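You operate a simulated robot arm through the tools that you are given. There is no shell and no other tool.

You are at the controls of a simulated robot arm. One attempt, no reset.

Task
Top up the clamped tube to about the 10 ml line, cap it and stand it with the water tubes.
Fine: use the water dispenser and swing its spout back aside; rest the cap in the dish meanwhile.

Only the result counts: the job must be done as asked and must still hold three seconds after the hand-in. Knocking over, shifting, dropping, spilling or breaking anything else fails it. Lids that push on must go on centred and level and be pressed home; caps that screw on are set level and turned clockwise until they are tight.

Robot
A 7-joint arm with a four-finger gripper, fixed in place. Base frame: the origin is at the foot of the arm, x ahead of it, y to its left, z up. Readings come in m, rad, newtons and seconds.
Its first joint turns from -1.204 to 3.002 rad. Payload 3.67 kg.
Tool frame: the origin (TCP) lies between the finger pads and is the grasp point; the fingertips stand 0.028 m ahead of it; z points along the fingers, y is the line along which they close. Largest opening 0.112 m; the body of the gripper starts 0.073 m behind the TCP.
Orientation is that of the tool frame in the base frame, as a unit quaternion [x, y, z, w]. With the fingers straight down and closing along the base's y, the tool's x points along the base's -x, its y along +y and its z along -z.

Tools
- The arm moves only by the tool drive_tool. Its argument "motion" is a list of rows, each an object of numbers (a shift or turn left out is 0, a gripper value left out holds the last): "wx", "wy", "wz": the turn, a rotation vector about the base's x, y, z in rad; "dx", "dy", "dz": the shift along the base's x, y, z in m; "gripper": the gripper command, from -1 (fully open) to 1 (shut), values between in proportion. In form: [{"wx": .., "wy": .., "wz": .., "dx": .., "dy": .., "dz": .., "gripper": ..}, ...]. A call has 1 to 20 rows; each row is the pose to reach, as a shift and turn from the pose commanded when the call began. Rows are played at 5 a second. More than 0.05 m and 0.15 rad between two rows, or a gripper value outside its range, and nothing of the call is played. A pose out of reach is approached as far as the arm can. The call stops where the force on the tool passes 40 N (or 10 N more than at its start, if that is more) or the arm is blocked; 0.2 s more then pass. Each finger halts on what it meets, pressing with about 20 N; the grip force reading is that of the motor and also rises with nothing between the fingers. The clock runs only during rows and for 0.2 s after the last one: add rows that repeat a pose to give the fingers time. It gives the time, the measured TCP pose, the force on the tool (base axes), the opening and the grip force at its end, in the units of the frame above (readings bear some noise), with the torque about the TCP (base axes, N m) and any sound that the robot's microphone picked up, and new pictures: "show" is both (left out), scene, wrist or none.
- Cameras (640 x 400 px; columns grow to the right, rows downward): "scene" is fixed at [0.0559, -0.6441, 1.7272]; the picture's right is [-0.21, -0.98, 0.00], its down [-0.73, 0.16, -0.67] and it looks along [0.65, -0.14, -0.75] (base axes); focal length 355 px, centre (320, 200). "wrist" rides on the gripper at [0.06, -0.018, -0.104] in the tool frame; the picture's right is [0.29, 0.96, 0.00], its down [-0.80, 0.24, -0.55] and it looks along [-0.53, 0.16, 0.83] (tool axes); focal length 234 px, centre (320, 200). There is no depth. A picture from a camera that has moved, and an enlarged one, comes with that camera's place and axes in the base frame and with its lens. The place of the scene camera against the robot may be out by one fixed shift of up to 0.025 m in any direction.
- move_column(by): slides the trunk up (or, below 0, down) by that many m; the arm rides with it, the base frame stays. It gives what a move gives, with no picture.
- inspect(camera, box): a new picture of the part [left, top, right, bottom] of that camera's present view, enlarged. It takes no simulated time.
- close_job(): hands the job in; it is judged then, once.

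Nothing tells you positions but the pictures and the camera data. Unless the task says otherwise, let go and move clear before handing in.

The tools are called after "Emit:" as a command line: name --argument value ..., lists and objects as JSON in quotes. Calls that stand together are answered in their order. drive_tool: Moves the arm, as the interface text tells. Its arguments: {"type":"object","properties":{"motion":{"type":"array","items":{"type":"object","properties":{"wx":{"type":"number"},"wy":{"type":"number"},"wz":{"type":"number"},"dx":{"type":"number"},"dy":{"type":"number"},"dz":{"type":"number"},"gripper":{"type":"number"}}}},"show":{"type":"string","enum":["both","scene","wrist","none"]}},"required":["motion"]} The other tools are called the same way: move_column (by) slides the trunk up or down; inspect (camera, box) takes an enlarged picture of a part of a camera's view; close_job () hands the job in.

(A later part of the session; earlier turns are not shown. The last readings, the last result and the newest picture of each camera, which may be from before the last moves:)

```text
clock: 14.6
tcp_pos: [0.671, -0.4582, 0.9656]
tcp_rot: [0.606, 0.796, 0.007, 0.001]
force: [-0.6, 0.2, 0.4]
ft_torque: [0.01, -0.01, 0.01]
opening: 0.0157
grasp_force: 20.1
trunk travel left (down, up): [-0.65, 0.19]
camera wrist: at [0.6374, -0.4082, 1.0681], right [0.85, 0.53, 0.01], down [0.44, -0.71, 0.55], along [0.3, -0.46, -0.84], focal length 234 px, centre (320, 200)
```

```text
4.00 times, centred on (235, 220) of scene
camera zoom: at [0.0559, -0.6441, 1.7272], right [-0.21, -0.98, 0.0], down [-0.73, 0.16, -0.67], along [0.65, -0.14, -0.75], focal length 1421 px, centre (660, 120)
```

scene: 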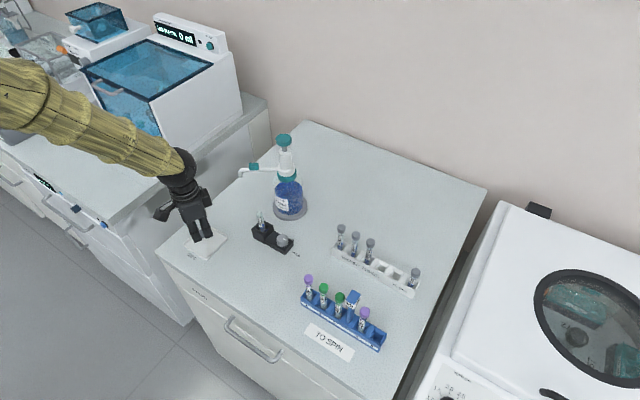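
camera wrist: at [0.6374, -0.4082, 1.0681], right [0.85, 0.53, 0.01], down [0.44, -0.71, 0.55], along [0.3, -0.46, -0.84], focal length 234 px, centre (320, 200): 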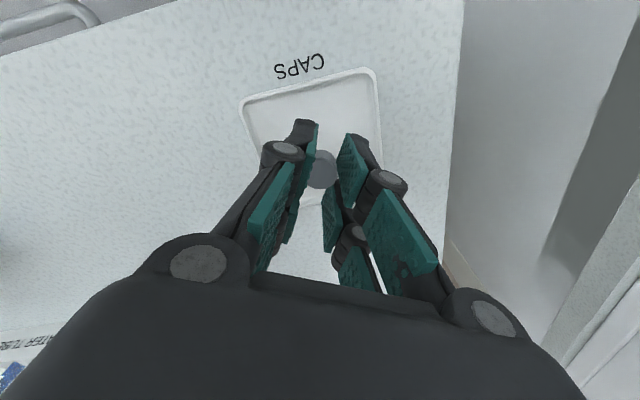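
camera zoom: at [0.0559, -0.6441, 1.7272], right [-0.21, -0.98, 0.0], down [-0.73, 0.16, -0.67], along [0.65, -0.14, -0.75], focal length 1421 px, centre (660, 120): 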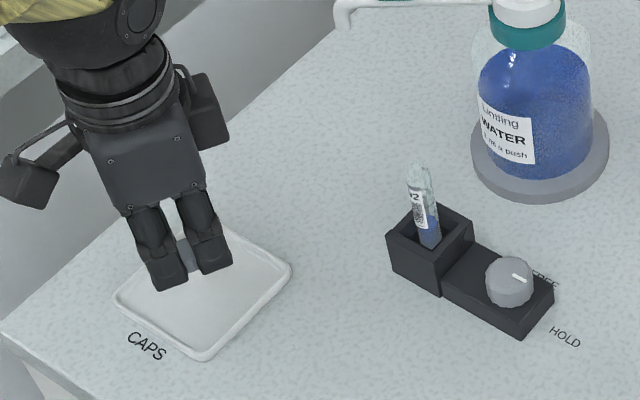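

The tube is open and the cap is over the dish. I'll lower it in small steps until it touches.

Emit:
drive_tool --motion '[{"dz": -0.015}, {"dz": -0.028}, {"dz": -0.028}]' --show "none"

Emit:
drive_tool --motion '[{"dz": -0.002}, {"dz": -0.004}, {"dz": -0.004}]' --show "none"

Emit:
inspect --camera "scene" --box '[180, 200, 250, 270]'

```text
clock: 15.4
tcp_pos: [0.6706, -0.458, 0.9382]
tcp_rot: [0.606, 0.795, 0.008, 0.001]
force: [0.0, -1.1, 13.6]
ft_torque: [-0.04, -0.03, -0.01]
opening: 0.0155
grasp_force: 20.4
trunk travel left (down, up): [-0.65, 0.19]
```

```text
clock: 16.2
tcp_pos: [0.6714, -0.4581, 0.9324]
tcp_rot: [0.606, 0.795, 0.007, 0.002]
force: [2.5, -0.9, 24.0]
ft_torque: [-0.03, -0.05, 0.01]
opening: 0.0151
grasp_force: 20.2
trunk travel left (down, up): [-0.65, 0.19]
```

```text
5.71 times, centred on (215, 235) of scene
camera zoom: at [0.0559, -0.6441, 1.7272], right [-0.21, -0.98, 0.0], down [-0.73, 0.16, -0.67], along [0.65, -0.14, -0.75], focal length 2030 px, centre (920, 0)
```

zoom: 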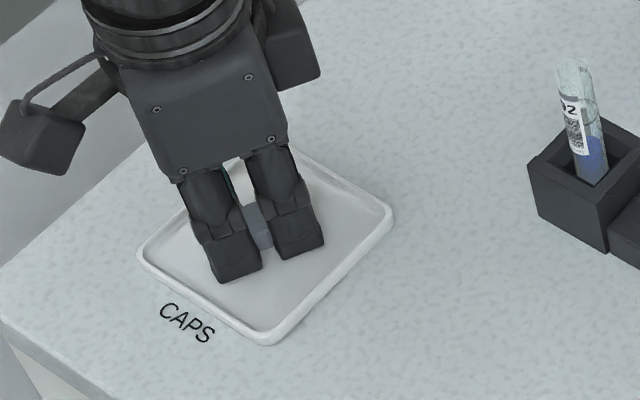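

Contact was made and the press is now 24 N. I'll ease off until the force is small before opening.

Emit:
drive_tool --motion '[{"dz": 0.001}, {"dz": 0.002}]' --show "none"

```text
clock: 16.8
tcp_pos: [0.6719, -0.4589, 0.9323]
tcp_rot: [0.606, 0.795, 0.007, -0.002]
force: [-0.4, 2.0, 4.6]
ft_torque: [0.11, 0.03, 0.0]
opening: 0.0145
grasp_force: 19.7
trunk travel left (down, up): [-0.65, 0.19]
```

Emit:
drive_tool --motion '[{"gripper": 0.6}, {"gripper": 0.35}, {"gripper": 0.35}]'

Emit:
inspect --camera "wrist" --box '[230, 60, 430, 240]'

```text
clock: 17.6
tcp_pos: [0.6732, -0.4599, 0.9328]
tcp_rot: [0.606, 0.795, 0.008, -0.001]
force: [-0.6, 0.0, 0.9]
ft_torque: [0.0, 0.01, 0.01]
opening: 0.0365
grasp_force: 0.0
trunk travel left (down, up): [-0.65, 0.19]
camera wrist: at [0.6388, -0.409, 1.0362], right [0.85, 0.53, 0.01], down [0.44, -0.71, 0.55], along [0.3, -0.46, -0.84], focal length 234 px, centre (320, 200)
```

scene: 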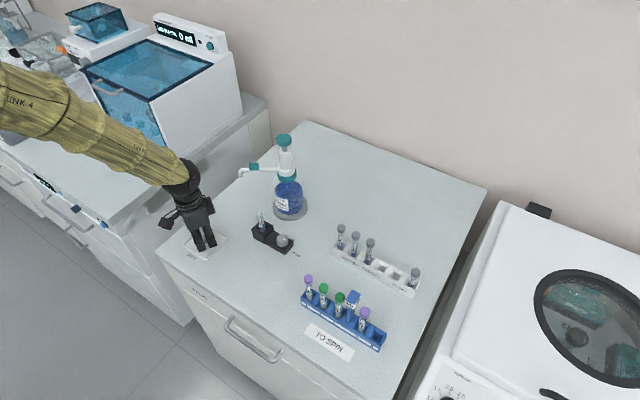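
wrist: 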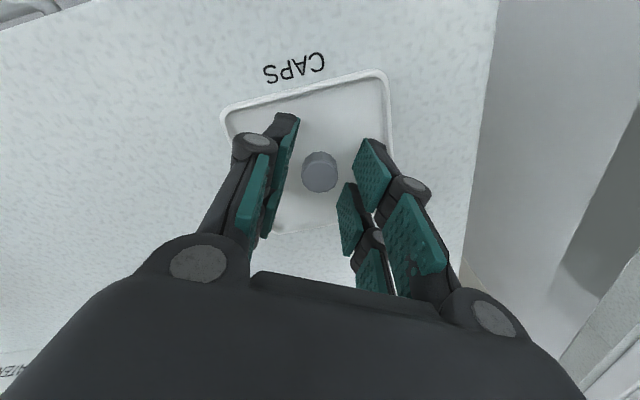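

```text
2.22 times, centred on (330, 150) of wrist
camera zoom: at [0.6388, -0.409, 1.0362], right [0.85, 0.53, 0.01], down [0.44, -0.71, 0.55], along [0.3, -0.46, -0.84], focal length 520 px, centre (298, 311)
```

zoom: 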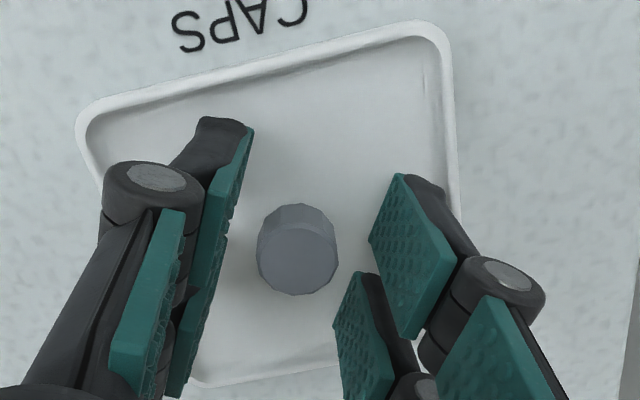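

The cap stands upright in the dish near its centre. I'll rise straight up, which also gives a good view of the spout and handle.

Emit:
drive_tool --motion '[{"dz": 0.02}, {"dz": 0.06}, {"dz": 0.11}, {"dz": 0.16}, {"dz": 0.21}, {"dz": 0.26}, {"dz": 0.26}]'

Emit:
inspect --camera "wrist" --box '[240, 80, 480, 280]'

Emit:
inspect --camera "wrist" --box '[200, 0, 480, 180]'

Emit:
inspect --camera "scene" --box '[220, 120, 320, 230]'

```text
clock: 19.2
tcp_pos: [0.6738, -0.4609, 1.1931]
tcp_rot: [0.607, 0.795, 0.007, -0.002]
force: [0.4, 0.5, -0.6]
ft_torque: [-0.02, 0.01, 0.02]
opening: 0.0361
grasp_force: 0.1
trunk travel left (down, up): [-0.65, 0.19]
camera wrist: at [0.6398, -0.4101, 1.2969], right [0.85, 0.53, 0.01], down [0.44, -0.71, 0.55], along [0.3, -0.46, -0.84], focal length 234 px, centre (320, 200)
```

scene: 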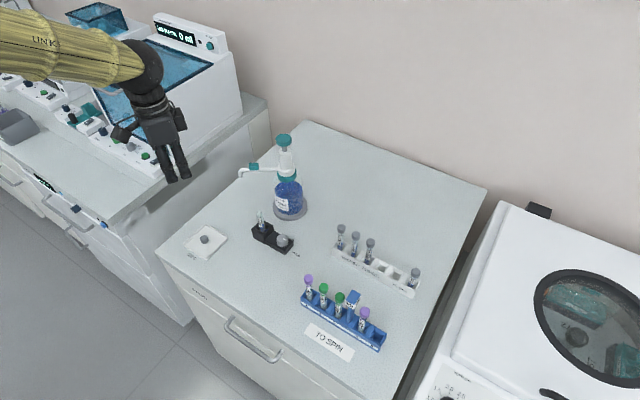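
wrist: 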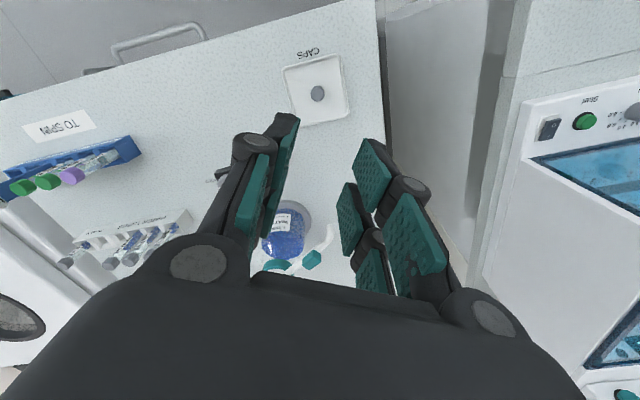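

```text
2.00 times, centred on (360, 180) of wrist
camera zoom: at [0.6398, -0.4101, 1.2969], right [0.85, 0.53, 0.01], down [0.44, -0.71, 0.55], along [0.3, -0.46, -0.84], focal length 468 px, centre (240, 240)
```

zoom: 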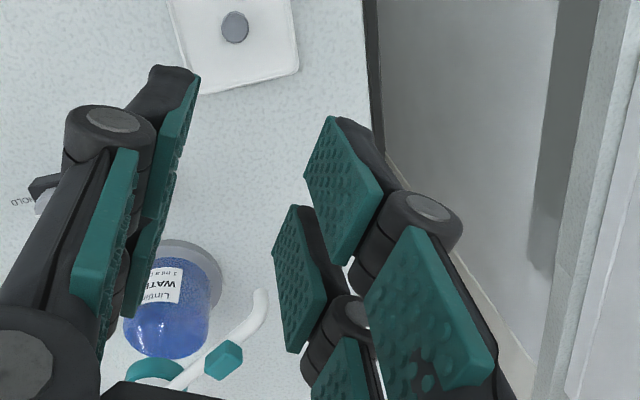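

```text
2.22 times, centred on (340, 90) of wrist
camera zoom: at [0.6398, -0.4101, 1.2969], right [0.85, 0.53, 0.01], down [0.44, -0.71, 0.55], along [0.3, -0.46, -0.84], focal length 520 px, centre (276, 444)
```

zoom: 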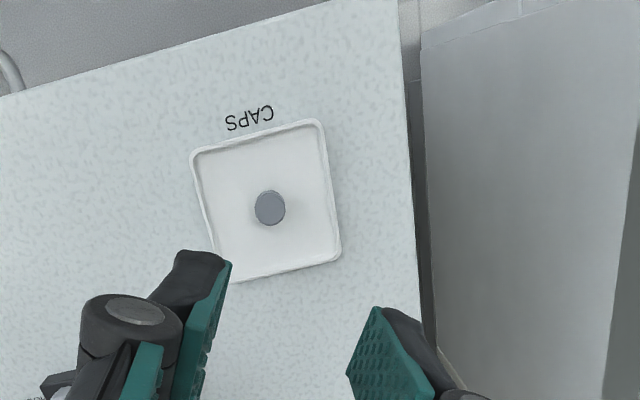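

```text
3.64 times, centred on (270, 175) of scene
camera zoom: at [0.0559, -0.6441, 1.7272], right [-0.21, -0.98, 0.0], down [-0.73, 0.16, -0.67], along [0.65, -0.14, -0.75], focal length 1292 px, centre (502, 291)
```

zoom: 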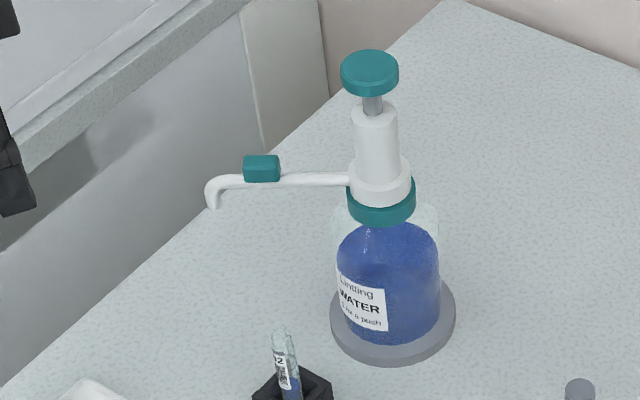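

The dispenser is clearly visible now. I'll move above the handle for a close look so I can fix its position, its size and the pivot axis.

Emit:
drive_tool --motion '[{"dx": 0.02, "dy": -0.03, "dz": 0.02, "gripper": 0.1}, {"dx": 0.04, "dy": -0.06, "dz": 0.03}, {"dx": 0.06, "dy": -0.09, "dz": 0.04}, {"dx": 0.075, "dy": -0.12, "dz": 0.04}, {"dx": 0.085, "dy": -0.15, "dz": 0.03}, {"dx": 0.085, "dy": -0.15, "dz": 0.03}]'

Emit:
inspect --camera "wrist" --box '[200, 60, 440, 260]'

Emit:
inspect --camera "scene" --box '[220, 100, 320, 230]'

```text
clock: 20.6
tcp_pos: [0.7562, -0.6078, 1.2241]
tcp_rot: [0.606, 0.796, 0.007, 0.0]
force: [0.5, 0.1, 1.0]
ft_torque: [-0.02, -0.01, -0.01]
opening: 0.0502
grasp_force: 0.0
trunk travel left (down, up): [-0.65, 0.19]
camera wrist: at [0.7231, -0.557, 1.3276], right [0.85, 0.53, 0.01], down [0.44, -0.71, 0.55], along [0.3, -0.46, -0.84], focal length 234 px, centre (320, 200)
```

scene: 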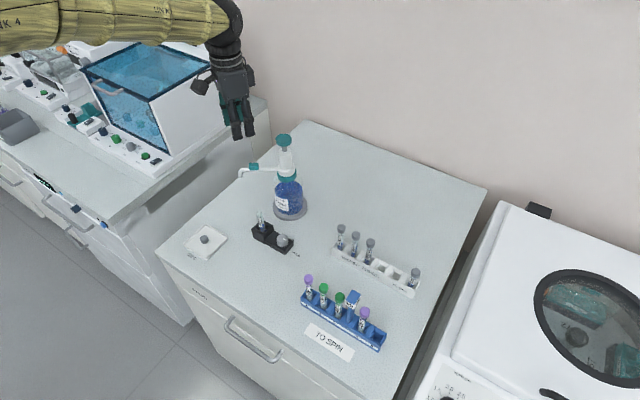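
wrist: 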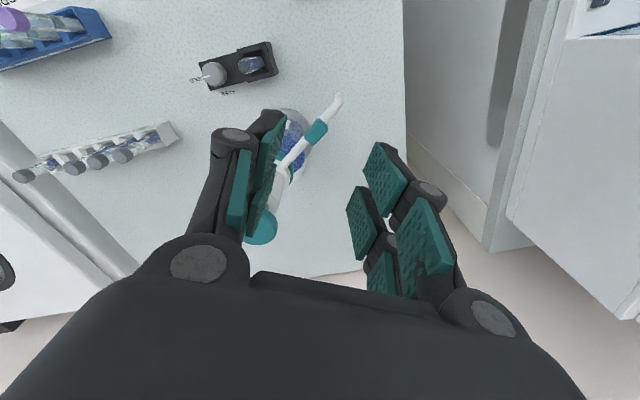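

```text
2.00 times, centred on (320, 160) of wrist
camera zoom: at [0.7231, -0.557, 1.3276], right [0.85, 0.53, 0.01], down [0.44, -0.71, 0.55], along [0.3, -0.46, -0.84], focal length 468 px, centre (320, 280)
```

zoom: 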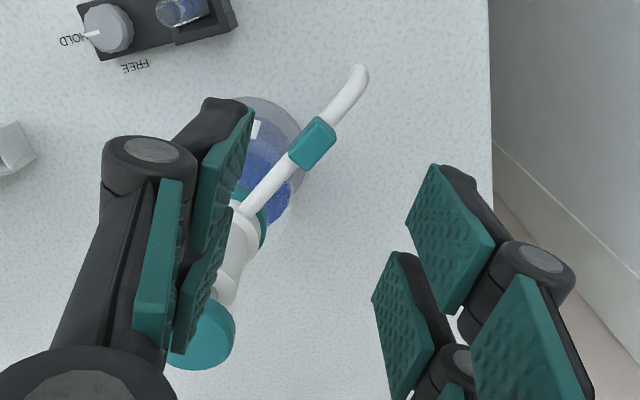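

```text
3.08 times, centred on (270, 165) of scene
camera zoom: at [0.0559, -0.6441, 1.7272], right [-0.21, -0.98, 0.0], down [-0.73, 0.16, -0.67], along [0.65, -0.14, -0.75], focal length 1093 px, centre (474, 308)
```

zoom: 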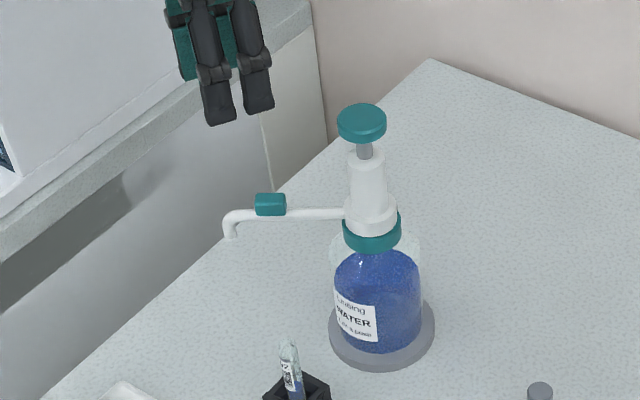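

Handle top is near (0.762, -0.620, 1.08). I'll shift slightly to see the pump head unobstructed and pin down the pivot axis.

Emit:
drive_tool --motion '[{"dz": 0.04, "gripper": -0.5}, {"dx": -0.01, "dy": -0.03, "dz": 0.07, "gripper": -1}, {"dx": -0.02, "dy": -0.05, "dz": 0.08, "gripper": -1}, {"dx": -0.02, "dy": -0.05, "dz": 0.08, "gripper": -1}]' --show "wrist"

Emit:
inspect --camera "wrist" --box '[240, 70, 400, 230]'

```text
clock: 21.6
tcp_pos: [0.7379, -0.6571, 1.3032]
tcp_rot: [0.606, 0.795, 0.006, 0.0]
force: [-0.1, 0.2, 0.2]
ft_torque: [-0.06, 0.01, 0.03]
opening: 0.1123
grasp_force: 0.0
trunk travel left (down, up): [-0.65, 0.19]
camera wrist: at [0.7043, -0.6062, 1.4063], right [0.85, 0.53, 0.01], down [0.44, -0.71, 0.55], along [0.3, -0.46, -0.84], focal length 234 px, centre (320, 200)
```

wrist: 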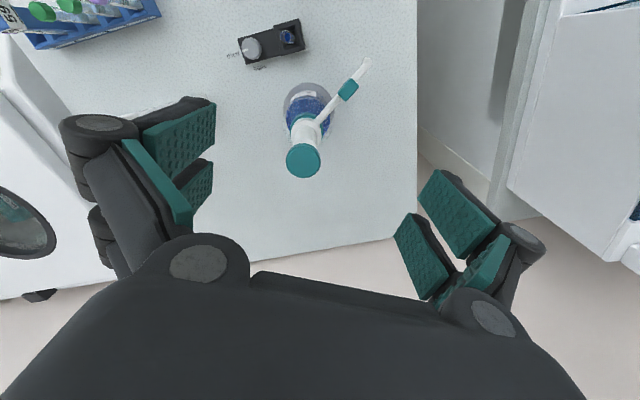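

```text
2.50 times, centred on (320, 150) of wrist
camera zoom: at [0.7043, -0.6062, 1.4063], right [0.85, 0.53, 0.01], down [0.44, -0.71, 0.55], along [0.3, -0.46, -0.84], focal length 585 px, centre (320, 325)
```

zoom: 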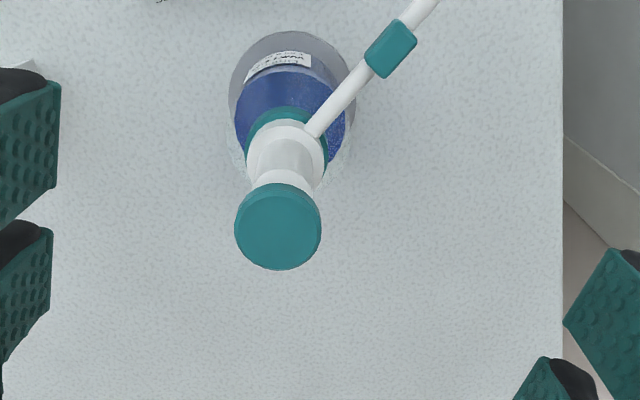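

Clear view: the pump axis is at (0.7455, -0.700), the plunger top is at z of about 1.175, and the spout radius of about 0.118 m matches the tube's distance. The spout must swing about +58°. I'll align over the handle with a partly open gripper, so it cages the handle rather than clamping it.

Emit:
drive_tool --motion '[{"dx": 0.008, "dy": 0.012, "wz": -0.12, "gripper": 0.3}, {"dx": 0.016, "dy": 0.024, "wz": -0.24}, {"dx": 0.025, "dy": 0.0346, "dz": -0.03, "wz": -0.36}, {"dx": 0.025, "dy": 0.0346, "dz": -0.07, "wz": -0.48}, {"dx": 0.025, "dy": 0.0346, "dz": -0.11, "wz": -0.48}, {"dx": 0.025, "dy": 0.0346, "dz": -0.15, "wz": -0.48}, {"dx": 0.025, "dy": 0.0346, "dz": -0.15, "wz": -0.48}]'

Emit:
inspect --camera "wrist" --box '[220, 60, 420, 240]'

```text
clock: 23.2
tcp_pos: [0.7641, -0.6249, 1.1562]
tcp_rot: [0.778, 0.628, 0.008, 0.002]
force: [-0.4, 0.0, 0.7]
ft_torque: [0.0, -0.02, -0.01]
opening: 0.0393
grasp_force: 0.0
trunk travel left (down, up): [-0.65, 0.19]
camera wrist: at [0.7561, -0.5638, 1.2586], right [1.0, 0.08, 0.01], down [0.06, -0.83, 0.55], along [0.06, -0.55, -0.84], focal length 234 px, centre (320, 200)
```

scene: 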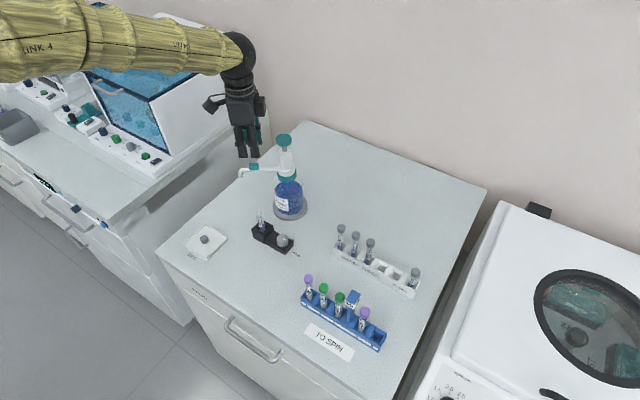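
wrist: 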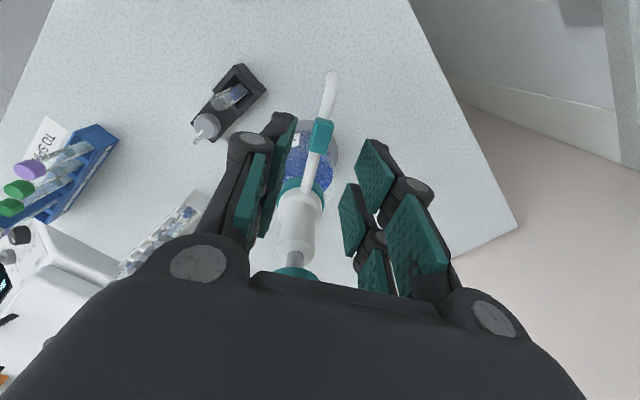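

```text
2.22 times, centred on (320, 150) of wrist
camera zoom: at [0.7561, -0.5638, 1.2586], right [1.0, 0.08, 0.01], down [0.06, -0.83, 0.55], along [0.06, -0.55, -0.84], focal length 520 px, centre (320, 311)
```

zoom: 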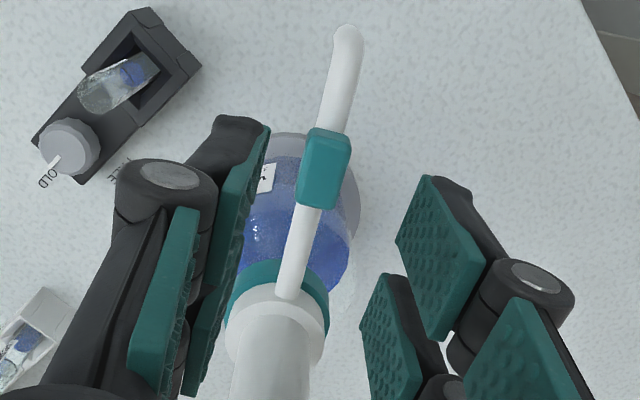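

The handle is centred between the fingers. I'll descend around it.

Emit:
drive_tool --motion '[{"dx": 0.001, "dy": 0.004, "dz": -0.03}, {"dx": 0.001, "dy": 0.004, "dz": -0.05}, {"dx": 0.001, "dy": 0.004, "dz": -0.066}, {"dx": 0.001, "dy": 0.004, "dz": -0.066, "gripper": 0.45}]'

Emit:
inspect --camera "wrist" --box '[220, 60, 420, 240]'

Emit:
inspect --camera "scene" --box '[220, 100, 320, 230]'

```text
clock: 24.2
tcp_pos: [0.762, -0.621, 1.087]
tcp_rot: [0.778, 0.628, 0.008, 0.001]
force: [-0.2, 0.0, 0.2]
ft_torque: [-0.02, 0.0, -0.03]
opening: 0.031
grasp_force: 0.2
trunk travel left (down, up): [-0.65, 0.19]
camera wrist: at [0.7568, -0.5605, 1.1901], right [1.0, 0.08, 0.01], down [0.06, -0.83, 0.55], along [0.06, -0.55, -0.84], focal length 234 px, centre (320, 200)
```

scene: 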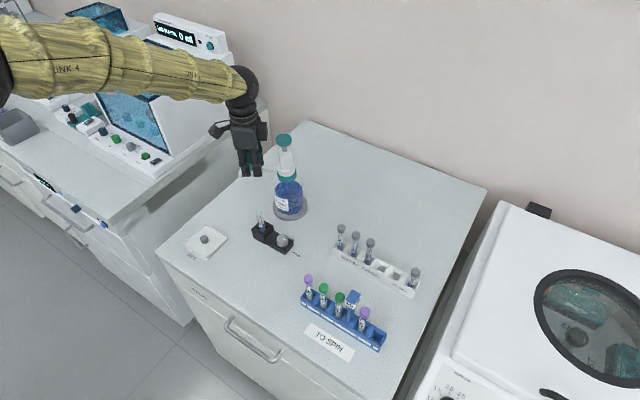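
wrist: 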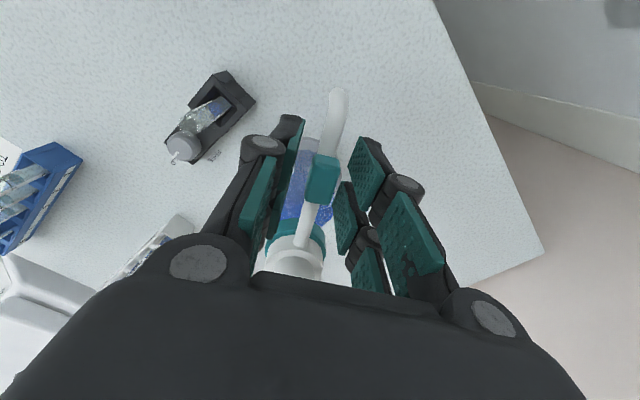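

```text
2.22 times, centred on (320, 150) of wrist
camera zoom: at [0.7568, -0.5605, 1.1901], right [1.0, 0.08, 0.01], down [0.06, -0.83, 0.55], along [0.06, -0.55, -0.84], focal length 520 px, centre (320, 311)
```

zoom: 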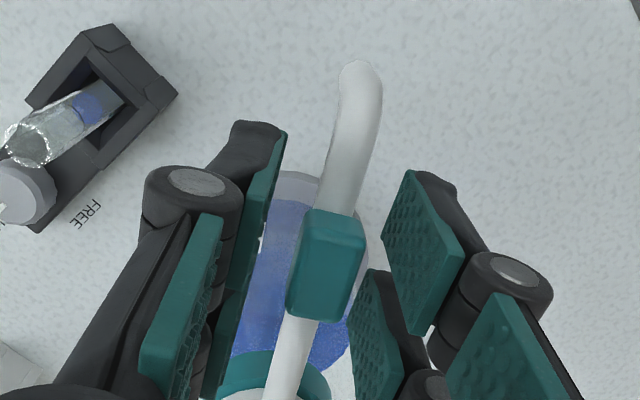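

```text
3.08 times, centred on (270, 165) of scene
camera zoom: at [0.0559, -0.6441, 1.7272], right [-0.21, -0.98, 0.0], down [-0.73, 0.16, -0.67], along [0.65, -0.14, -0.75], focal length 1093 px, centre (474, 308)
```

zoom: 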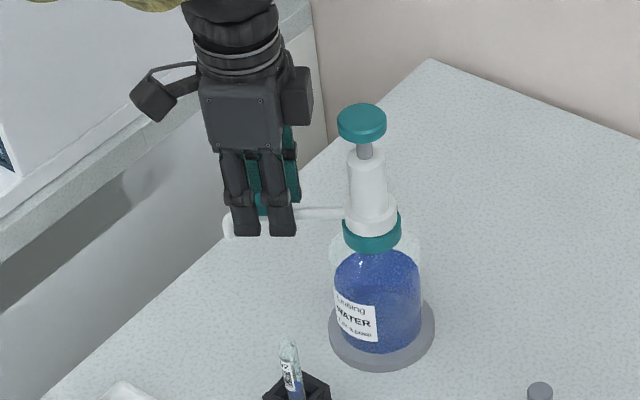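

The handle is caged with clearance on both sides. I'll swing it along the arc about the pump axis, first about 48°, then check.

Emit:
drive_tool --motion '[{"dx": -0.00965, "dy": 0.00152, "wz": 0.12}, {"dx": -0.0194, "dy": 0.00188, "wz": 0.24}, {"dx": -0.02913, "dy": 0.00106, "wz": 0.36}, {"dx": -0.03869, "dy": -0.00091, "wz": 0.48}, {"dx": -0.04795, "dy": -0.00401, "wz": 0.6}, {"dx": -0.05676, "dy": -0.0082, "wz": 0.72}, {"dx": -0.065, "dy": -0.0134, "wz": 0.84}, {"dx": -0.065, "dy": -0.0134, "wz": 0.84}]'

Emit:
inspect --camera "wrist" --box '[220, 60, 420, 240]'

Emit:
inspect --camera "scene" --box '[220, 120, 320, 260]'

```text
clock: 26.0
tcp_pos: [0.6998, -0.6328, 1.0871]
tcp_rot: [0.453, 0.892, 0.007, -0.002]
force: [1.9, 0.4, -0.4]
ft_torque: [-0.02, -0.01, -0.01]
opening: 0.0306
grasp_force: 0.1
trunk travel left (down, up): [-0.65, 0.19]
camera wrist: at [0.6495, -0.5984, 1.1908], right [0.6, 0.8, 0.01], down [0.66, -0.51, 0.55], along [0.44, -0.32, -0.84], focal length 234 px, centre (320, 200)
```

scene: 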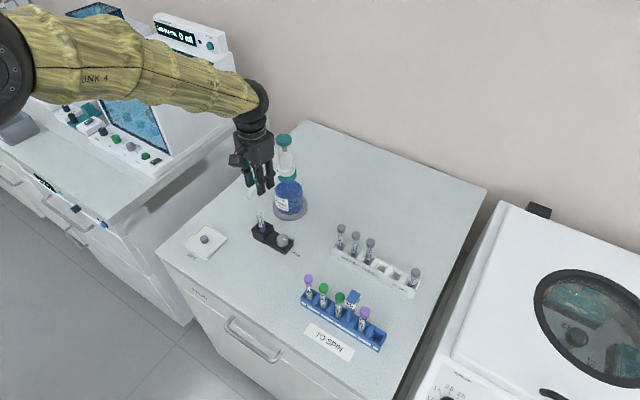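
wrist: 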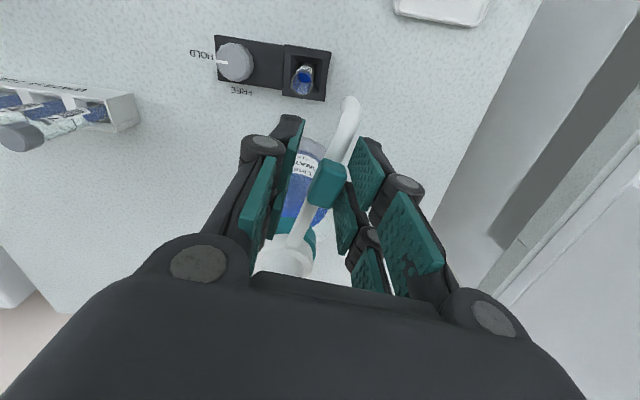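

```text
2.22 times, centred on (320, 150) of wrist
camera zoom: at [0.6495, -0.5984, 1.1908], right [0.6, 0.8, 0.01], down [0.66, -0.51, 0.55], along [0.44, -0.32, -0.84], focal length 520 px, centre (320, 311)
```

zoom: 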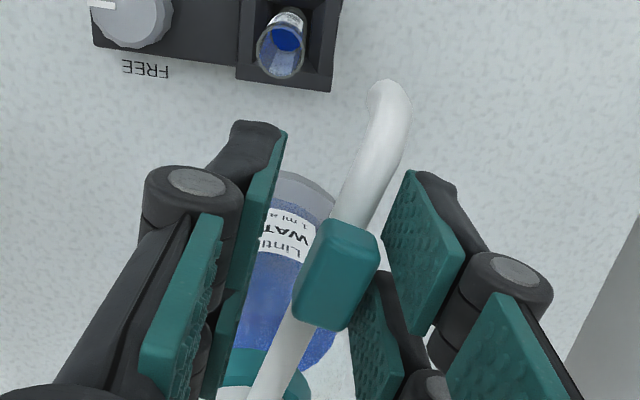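

```text
2.86 times, centred on (270, 190) of scene
camera zoom: at [0.0559, -0.6441, 1.7272], right [-0.21, -0.98, 0.0], down [-0.73, 0.16, -0.67], along [0.65, -0.14, -0.75], focal length 1015 px, centre (463, 229)
```

zoom: 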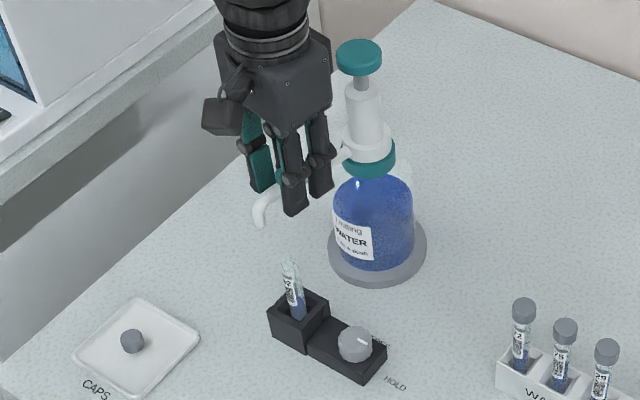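

The spout follows smoothly with a little lag. I'll continue toward the tube.

Emit:
drive_tool --motion '[{"dx": -0.0038, "dy": -0.003, "wz": 0.06}, {"dx": -0.00756, "dy": -0.00615, "wz": 0.12}, {"dx": -0.01085, "dy": -0.00936, "wz": 0.176}, {"dx": -0.01085, "dy": -0.00936, "wz": 0.176}]'

Emit:
inspect --camera "wrist" --box '[240, 20, 420, 200]'

Emit:
inspect --camera "scene" --box '[235, 160, 305, 250]'

```text
clock: 27.0
tcp_pos: [0.6879, -0.6426, 1.0874]
tcp_rot: [0.373, 0.928, 0.006, -0.003]
force: [0.3, -0.1, 0.0]
ft_torque: [-0.02, 0.04, 0.0]
opening: 0.0306
grasp_force: 0.0
trunk travel left (down, up): [-0.65, 0.19]
camera wrist: at [0.6322, -0.6169, 1.1908], right [0.46, 0.89, 0.01], down [0.74, -0.39, 0.55], along [0.49, -0.24, -0.84], focal length 234 px, centre (320, 200)
```

scene: 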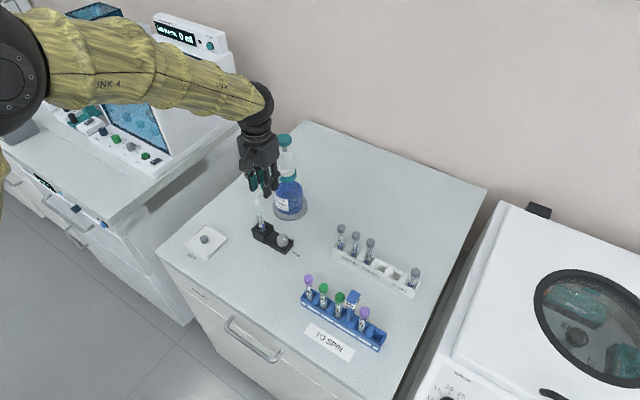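
wrist: 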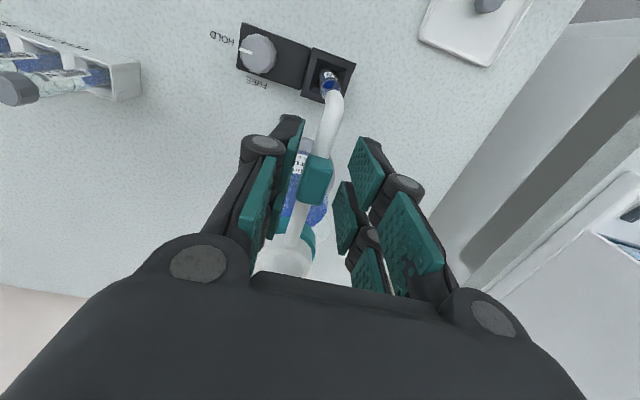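

```text
2.22 times, centred on (330, 110) of wrist
camera zoom: at [0.6322, -0.6169, 1.1908], right [0.46, 0.89, 0.01], down [0.74, -0.39, 0.55], along [0.49, -0.24, -0.84], focal length 520 px, centre (298, 400)
```

zoom: 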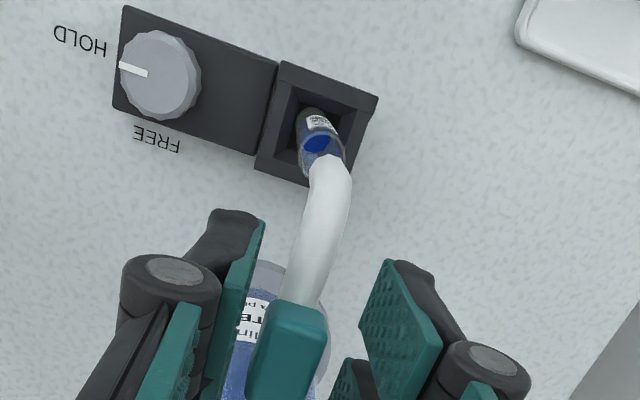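

```text
4.44 times, centred on (270, 205) of scene
camera zoom: at [0.0559, -0.6441, 1.7272], right [-0.21, -0.98, 0.0], down [-0.73, 0.16, -0.67], along [0.65, -0.14, -0.75], focal length 1579 px, centre (542, 178)
```

zoom: 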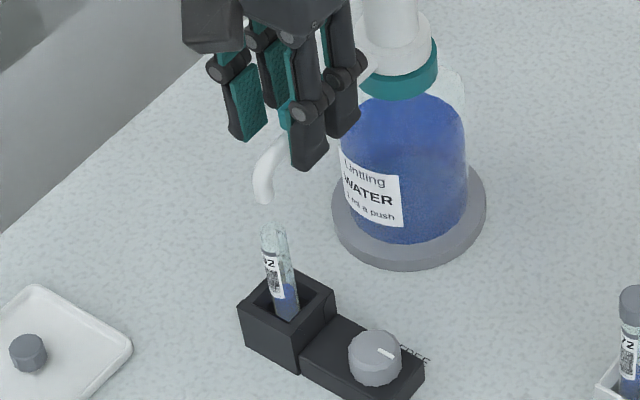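

The outlet now appears to sit right over the tube mouth. I'll open a little, lift clear of the handle and check the alignment from above.

Emit:
drive_tool --motion '[{"gripper": 0.3}, {"dz": 0.02}, {"dz": 0.05}, {"dz": 0.1}, {"dz": 0.14}, {"dz": 0.14}]'

Emit:
inspect --camera "wrist" --box '[240, 20, 400, 200]'

Emit:
inspect --camera "scene" --box '[240, 170, 300, 250]'

```text
clock: 28.4
tcp_pos: [0.6872, -0.6447, 1.2269]
tcp_rot: [0.374, 0.927, 0.007, -0.003]
force: [-0.1, 1.3, -0.8]
ft_torque: [-0.01, -0.02, -0.02]
opening: 0.0392
grasp_force: 0.1
trunk travel left (down, up): [-0.65, 0.19]
camera wrist: at [0.6316, -0.6198, 1.3298], right [0.46, 0.89, 0.01], down [0.74, -0.39, 0.55], along [0.49, -0.24, -0.84], focal length 234 px, centre (320, 200)
```

scene: 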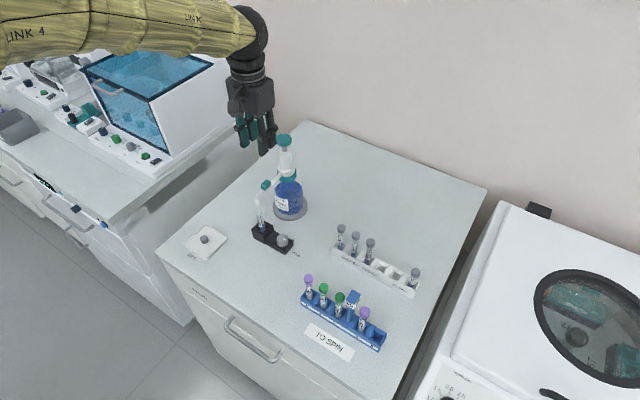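
wrist: 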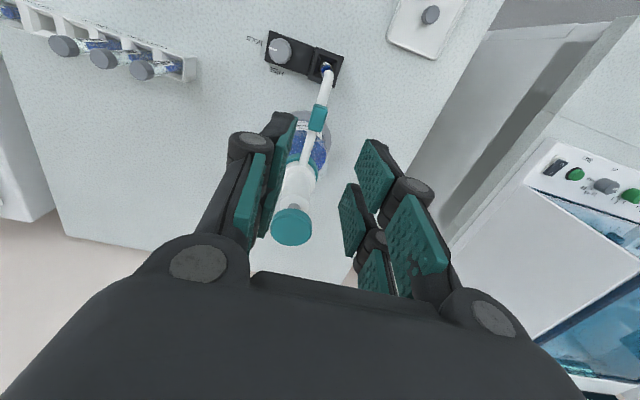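

```text
2.22 times, centred on (320, 110) of wrist
camera zoom: at [0.6316, -0.6198, 1.3298], right [0.46, 0.89, 0.01], down [0.74, -0.39, 0.55], along [0.49, -0.24, -0.84], focal length 520 px, centre (320, 400)
```

zoom: 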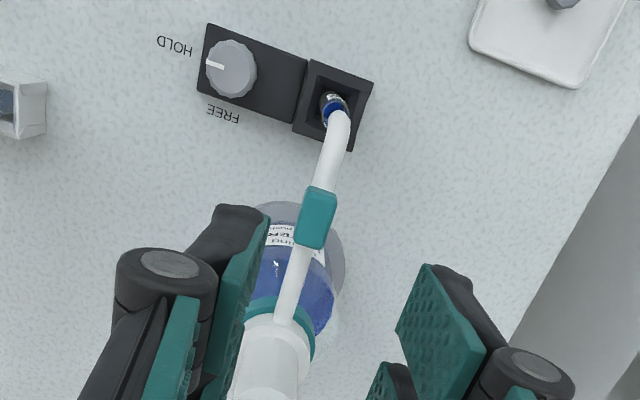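

```text
5.00 times, centred on (270, 210) of scene
camera zoom: at [0.0559, -0.6441, 1.7272], right [-0.21, -0.98, 0.0], down [-0.73, 0.16, -0.67], along [0.65, -0.14, -0.75], focal length 1777 px, centre (570, 150)
```

zoom: 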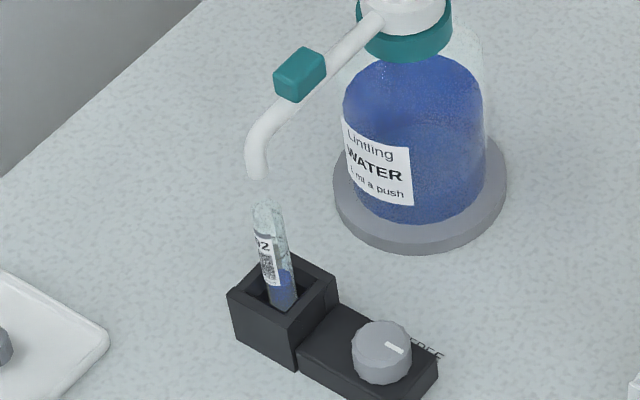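

Emit:
inspect --camera "wrist" --box '[305, 45, 355, 100]'

Emit:
inspect --camera "scene" --box '[250, 185, 285, 240]'

```text
7.27 times, centred on (330, 72) of wrist
camera zoom: at [0.6316, -0.6198, 1.3298], right [0.46, 0.89, 0.01], down [0.74, -0.39, 0.55], along [0.49, -0.24, -0.84], focal length 1703 px, centre (247, 1127)
```

zoom: 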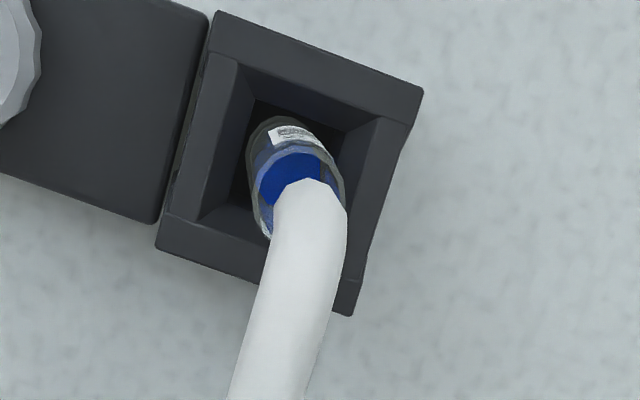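

```text
7.27 times, centred on (268, 212) of scene
camera zoom: at [0.0559, -0.6441, 1.7272], right [-0.21, -0.98, 0.0], down [-0.73, 0.16, -0.67], along [0.65, -0.14, -0.75], focal length 2584 px, centre (702, 109)
```

zoom: 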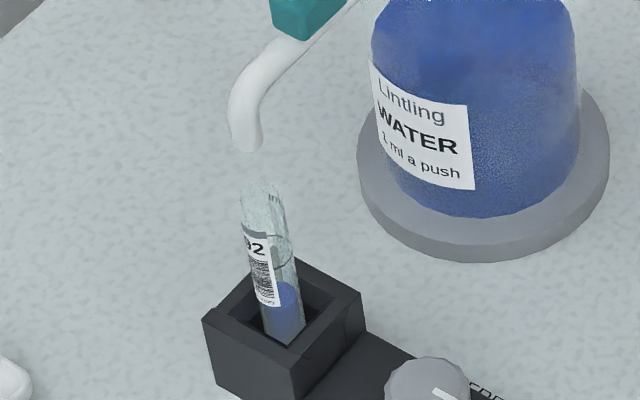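

The outlet is over the mouth to within about 1–2 mm, well inside the tube bore. I'll close the fingers and position them above the plunger at (0.7455, -0.700).

Emit:
drive_tool --motion '[{"dz": 0.03, "gripper": 1}, {"dx": 0.02, "dy": -0.019, "dz": 0.03, "gripper": 1}, {"dx": 0.04, "dy": -0.038, "dz": 0.03, "gripper": 1}, {"dx": 0.0583, "dy": -0.0556, "dz": 0.03, "gripper": 1}, {"dx": 0.0583, "dy": -0.0556, "dz": 0.02, "gripper": 1}]'

Emit:
inspect --camera "wrist" --box '[240, 60, 400, 240]'

Emit:
inspect --camera "scene" --box '[230, 80, 330, 210]'

```text
clock: 29.6
tcp_pos: [0.7449, -0.7, 1.2474]
tcp_rot: [0.374, 0.927, 0.008, -0.003]
force: [-0.6, 0.0, 0.0]
ft_torque: [0.03, 0.0, -0.01]
opening: 0.0
grasp_force: 20.0
trunk travel left (down, up): [-0.65, 0.19]
camera wrist: at [0.6895, -0.674, 1.3504], right [0.46, 0.89, 0.01], down [0.74, -0.39, 0.55], along [0.49, -0.24, -0.84], focal length 234 px, centre (320, 200)
```

scene: 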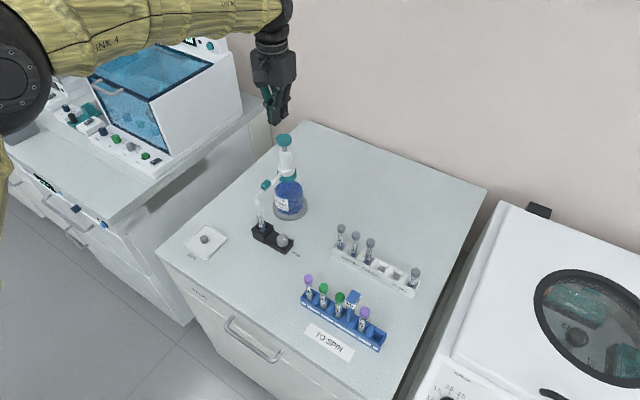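
wrist: 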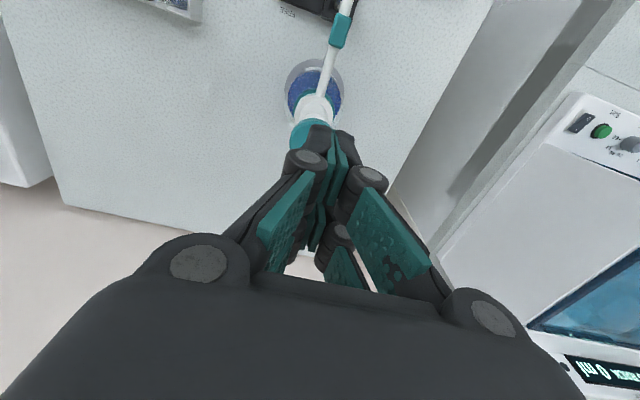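

```text
2.22 times, centred on (320, 150) of wrist
camera zoom: at [0.6895, -0.674, 1.3504], right [0.46, 0.89, 0.01], down [0.74, -0.39, 0.55], along [0.49, -0.24, -0.84], focal length 520 px, centre (320, 311)
```

zoom: 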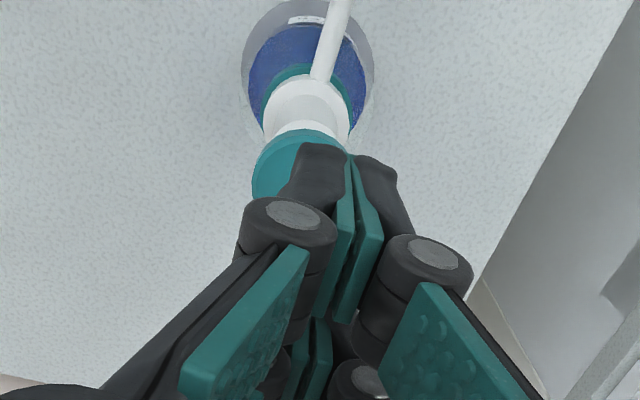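

```text
3.08 times, centred on (280, 145) of scene
camera zoom: at [0.0559, -0.6441, 1.7272], right [-0.21, -0.98, 0.0], down [-0.73, 0.16, -0.67], along [0.65, -0.14, -0.75], focal length 1093 px, centre (443, 369)
```

zoom: 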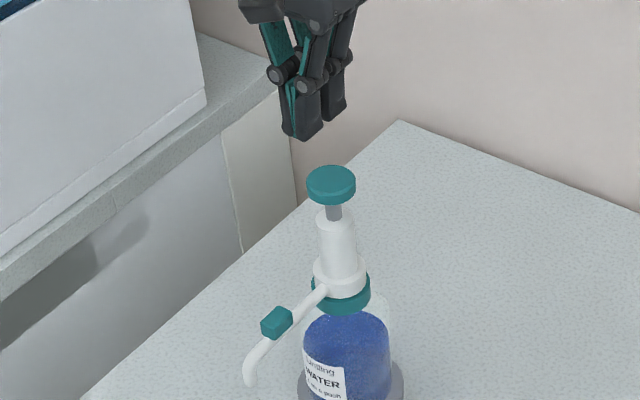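

The plunger looks a few mm toward the robot from my estimate. I'll shift to about (0.742, -0.7035) and lower to just above it.

Emit:
drive_tool --motion '[{"dx": -0.003, "dy": -0.0035, "dz": -0.01}, {"dx": -0.003, "dy": -0.0035, "dz": -0.025}, {"dx": -0.003, "dy": -0.0035, "dz": -0.035}, {"dx": -0.003, "dy": -0.0035, "dz": -0.035}]'

Emit:
inspect --camera "wrist" --box '[260, 80, 400, 200]'

Emit:
inspect --camera "scene" --box '[250, 90, 320, 190]'

```text
clock: 30.6
tcp_pos: [0.742, -0.7022, 1.2126]
tcp_rot: [0.373, 0.928, 0.006, -0.003]
force: [-0.8, 0.1, 1.0]
ft_torque: [0.01, 0.01, 0.0]
opening: 0.0
grasp_force: 20.0
trunk travel left (down, up): [-0.65, 0.19]
camera wrist: at [0.6878, -0.677, 1.3154], right [0.46, 0.89, 0.01], down [0.74, -0.39, 0.55], along [0.49, -0.24, -0.84], focal length 234 px, centre (320, 200)
```

scene: 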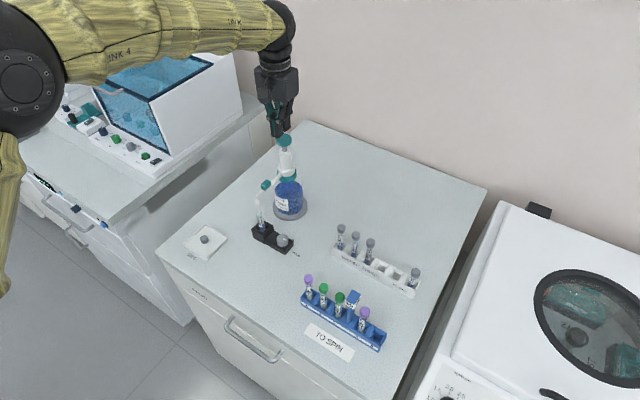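
wrist: 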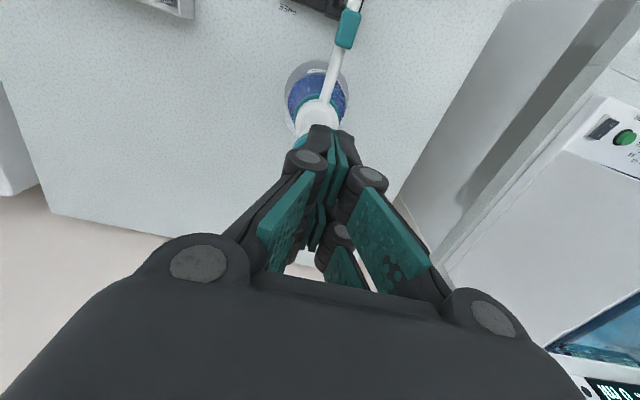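

```text
3.33 times, centred on (330, 140) of wrist
camera zoom: at [0.6878, -0.677, 1.3154], right [0.46, 0.89, 0.01], down [0.74, -0.39, 0.55], along [0.49, -0.24, -0.84], focal length 781 px, centre (287, 400)
```

zoom: 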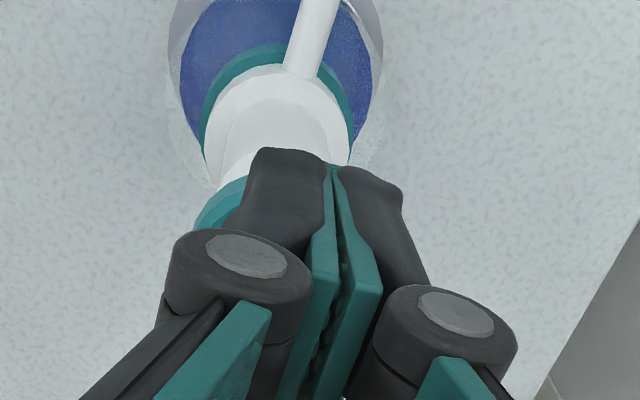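

```text
4.00 times, centred on (285, 140) of scene
camera zoom: at [0.0559, -0.6441, 1.7272], right [-0.21, -0.98, 0.0], down [-0.73, 0.16, -0.67], along [0.65, -0.14, -0.75], focal length 1421 px, centre (460, 440)
```

zoom: 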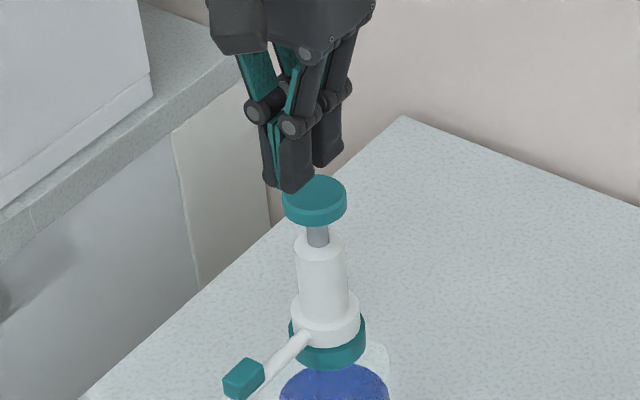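

Comparing the two views, the plunger centre is about 3 mm further in −y, so I'll correct for that. Then I'll press down gently in small rows and watch the force.

Emit:
drive_tool --motion '[{"dy": -0.003, "dz": -0.004}, {"dy": -0.003, "dz": -0.008}, {"dy": -0.003, "dz": -0.012}, {"dy": -0.003, "dz": -0.014}]' --show "scene"

Emit:
inspect --camera "scene" --box '[240, 90, 330, 230]'

```text
clock: 31.6
tcp_pos: [0.742, -0.7046, 1.199]
tcp_rot: [0.374, 0.927, 0.008, -0.004]
force: [0.1, -0.5, -0.1]
ft_torque: [0.06, -0.01, -0.05]
opening: 0.0
grasp_force: 20.2
trunk travel left (down, up): [-0.65, 0.19]
```

scene: 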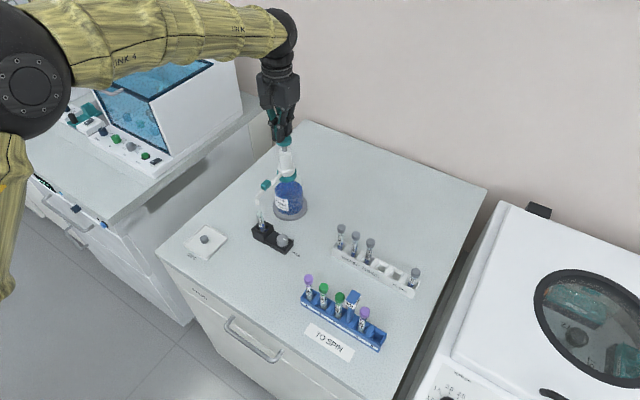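

```text
2.86 times, centred on (285, 160) of scene
camera zoom: at [0.0559, -0.6441, 1.7272], right [-0.21, -0.98, 0.0], down [-0.73, 0.16, -0.67], along [0.65, -0.14, -0.75], focal length 1015 px, centre (420, 314)
```

zoom: 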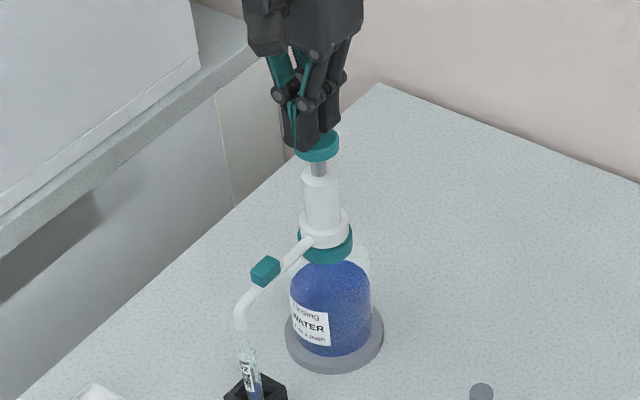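

Emit:
drive_tool --motion '[{"dz": -0.002}, {"dz": -0.004}, {"dz": -0.006}, {"dz": -0.008}]' --show "none"

Emit:
inspect --camera "scene" --box '[240, 90, 330, 230]'

```text
clock: 32.6
tcp_pos: [0.7417, -0.7056, 1.1903]
tcp_rot: [0.375, 0.927, 0.008, -0.002]
force: [0.3, -0.7, 0.0]
ft_torque: [0.0, 0.03, 0.02]
opening: 0.0
grasp_force: 19.7
trunk travel left (down, up): [-0.65, 0.19]
```

```text
2.86 times, centred on (285, 160) of scene
camera zoom: at [0.0559, -0.6441, 1.7272], right [-0.21, -0.98, 0.0], down [-0.73, 0.16, -0.67], along [0.65, -0.14, -0.75], focal length 1015 px, centre (420, 314)
```

zoom: 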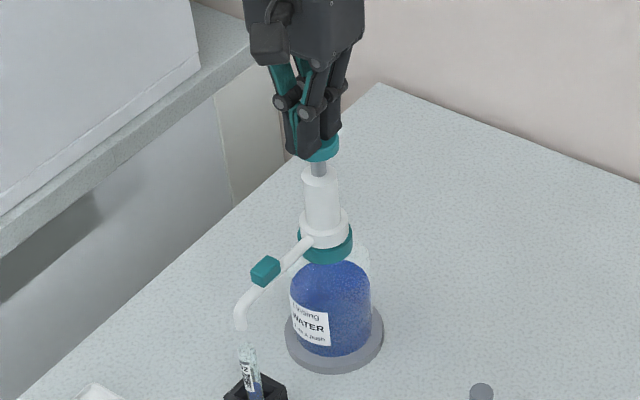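

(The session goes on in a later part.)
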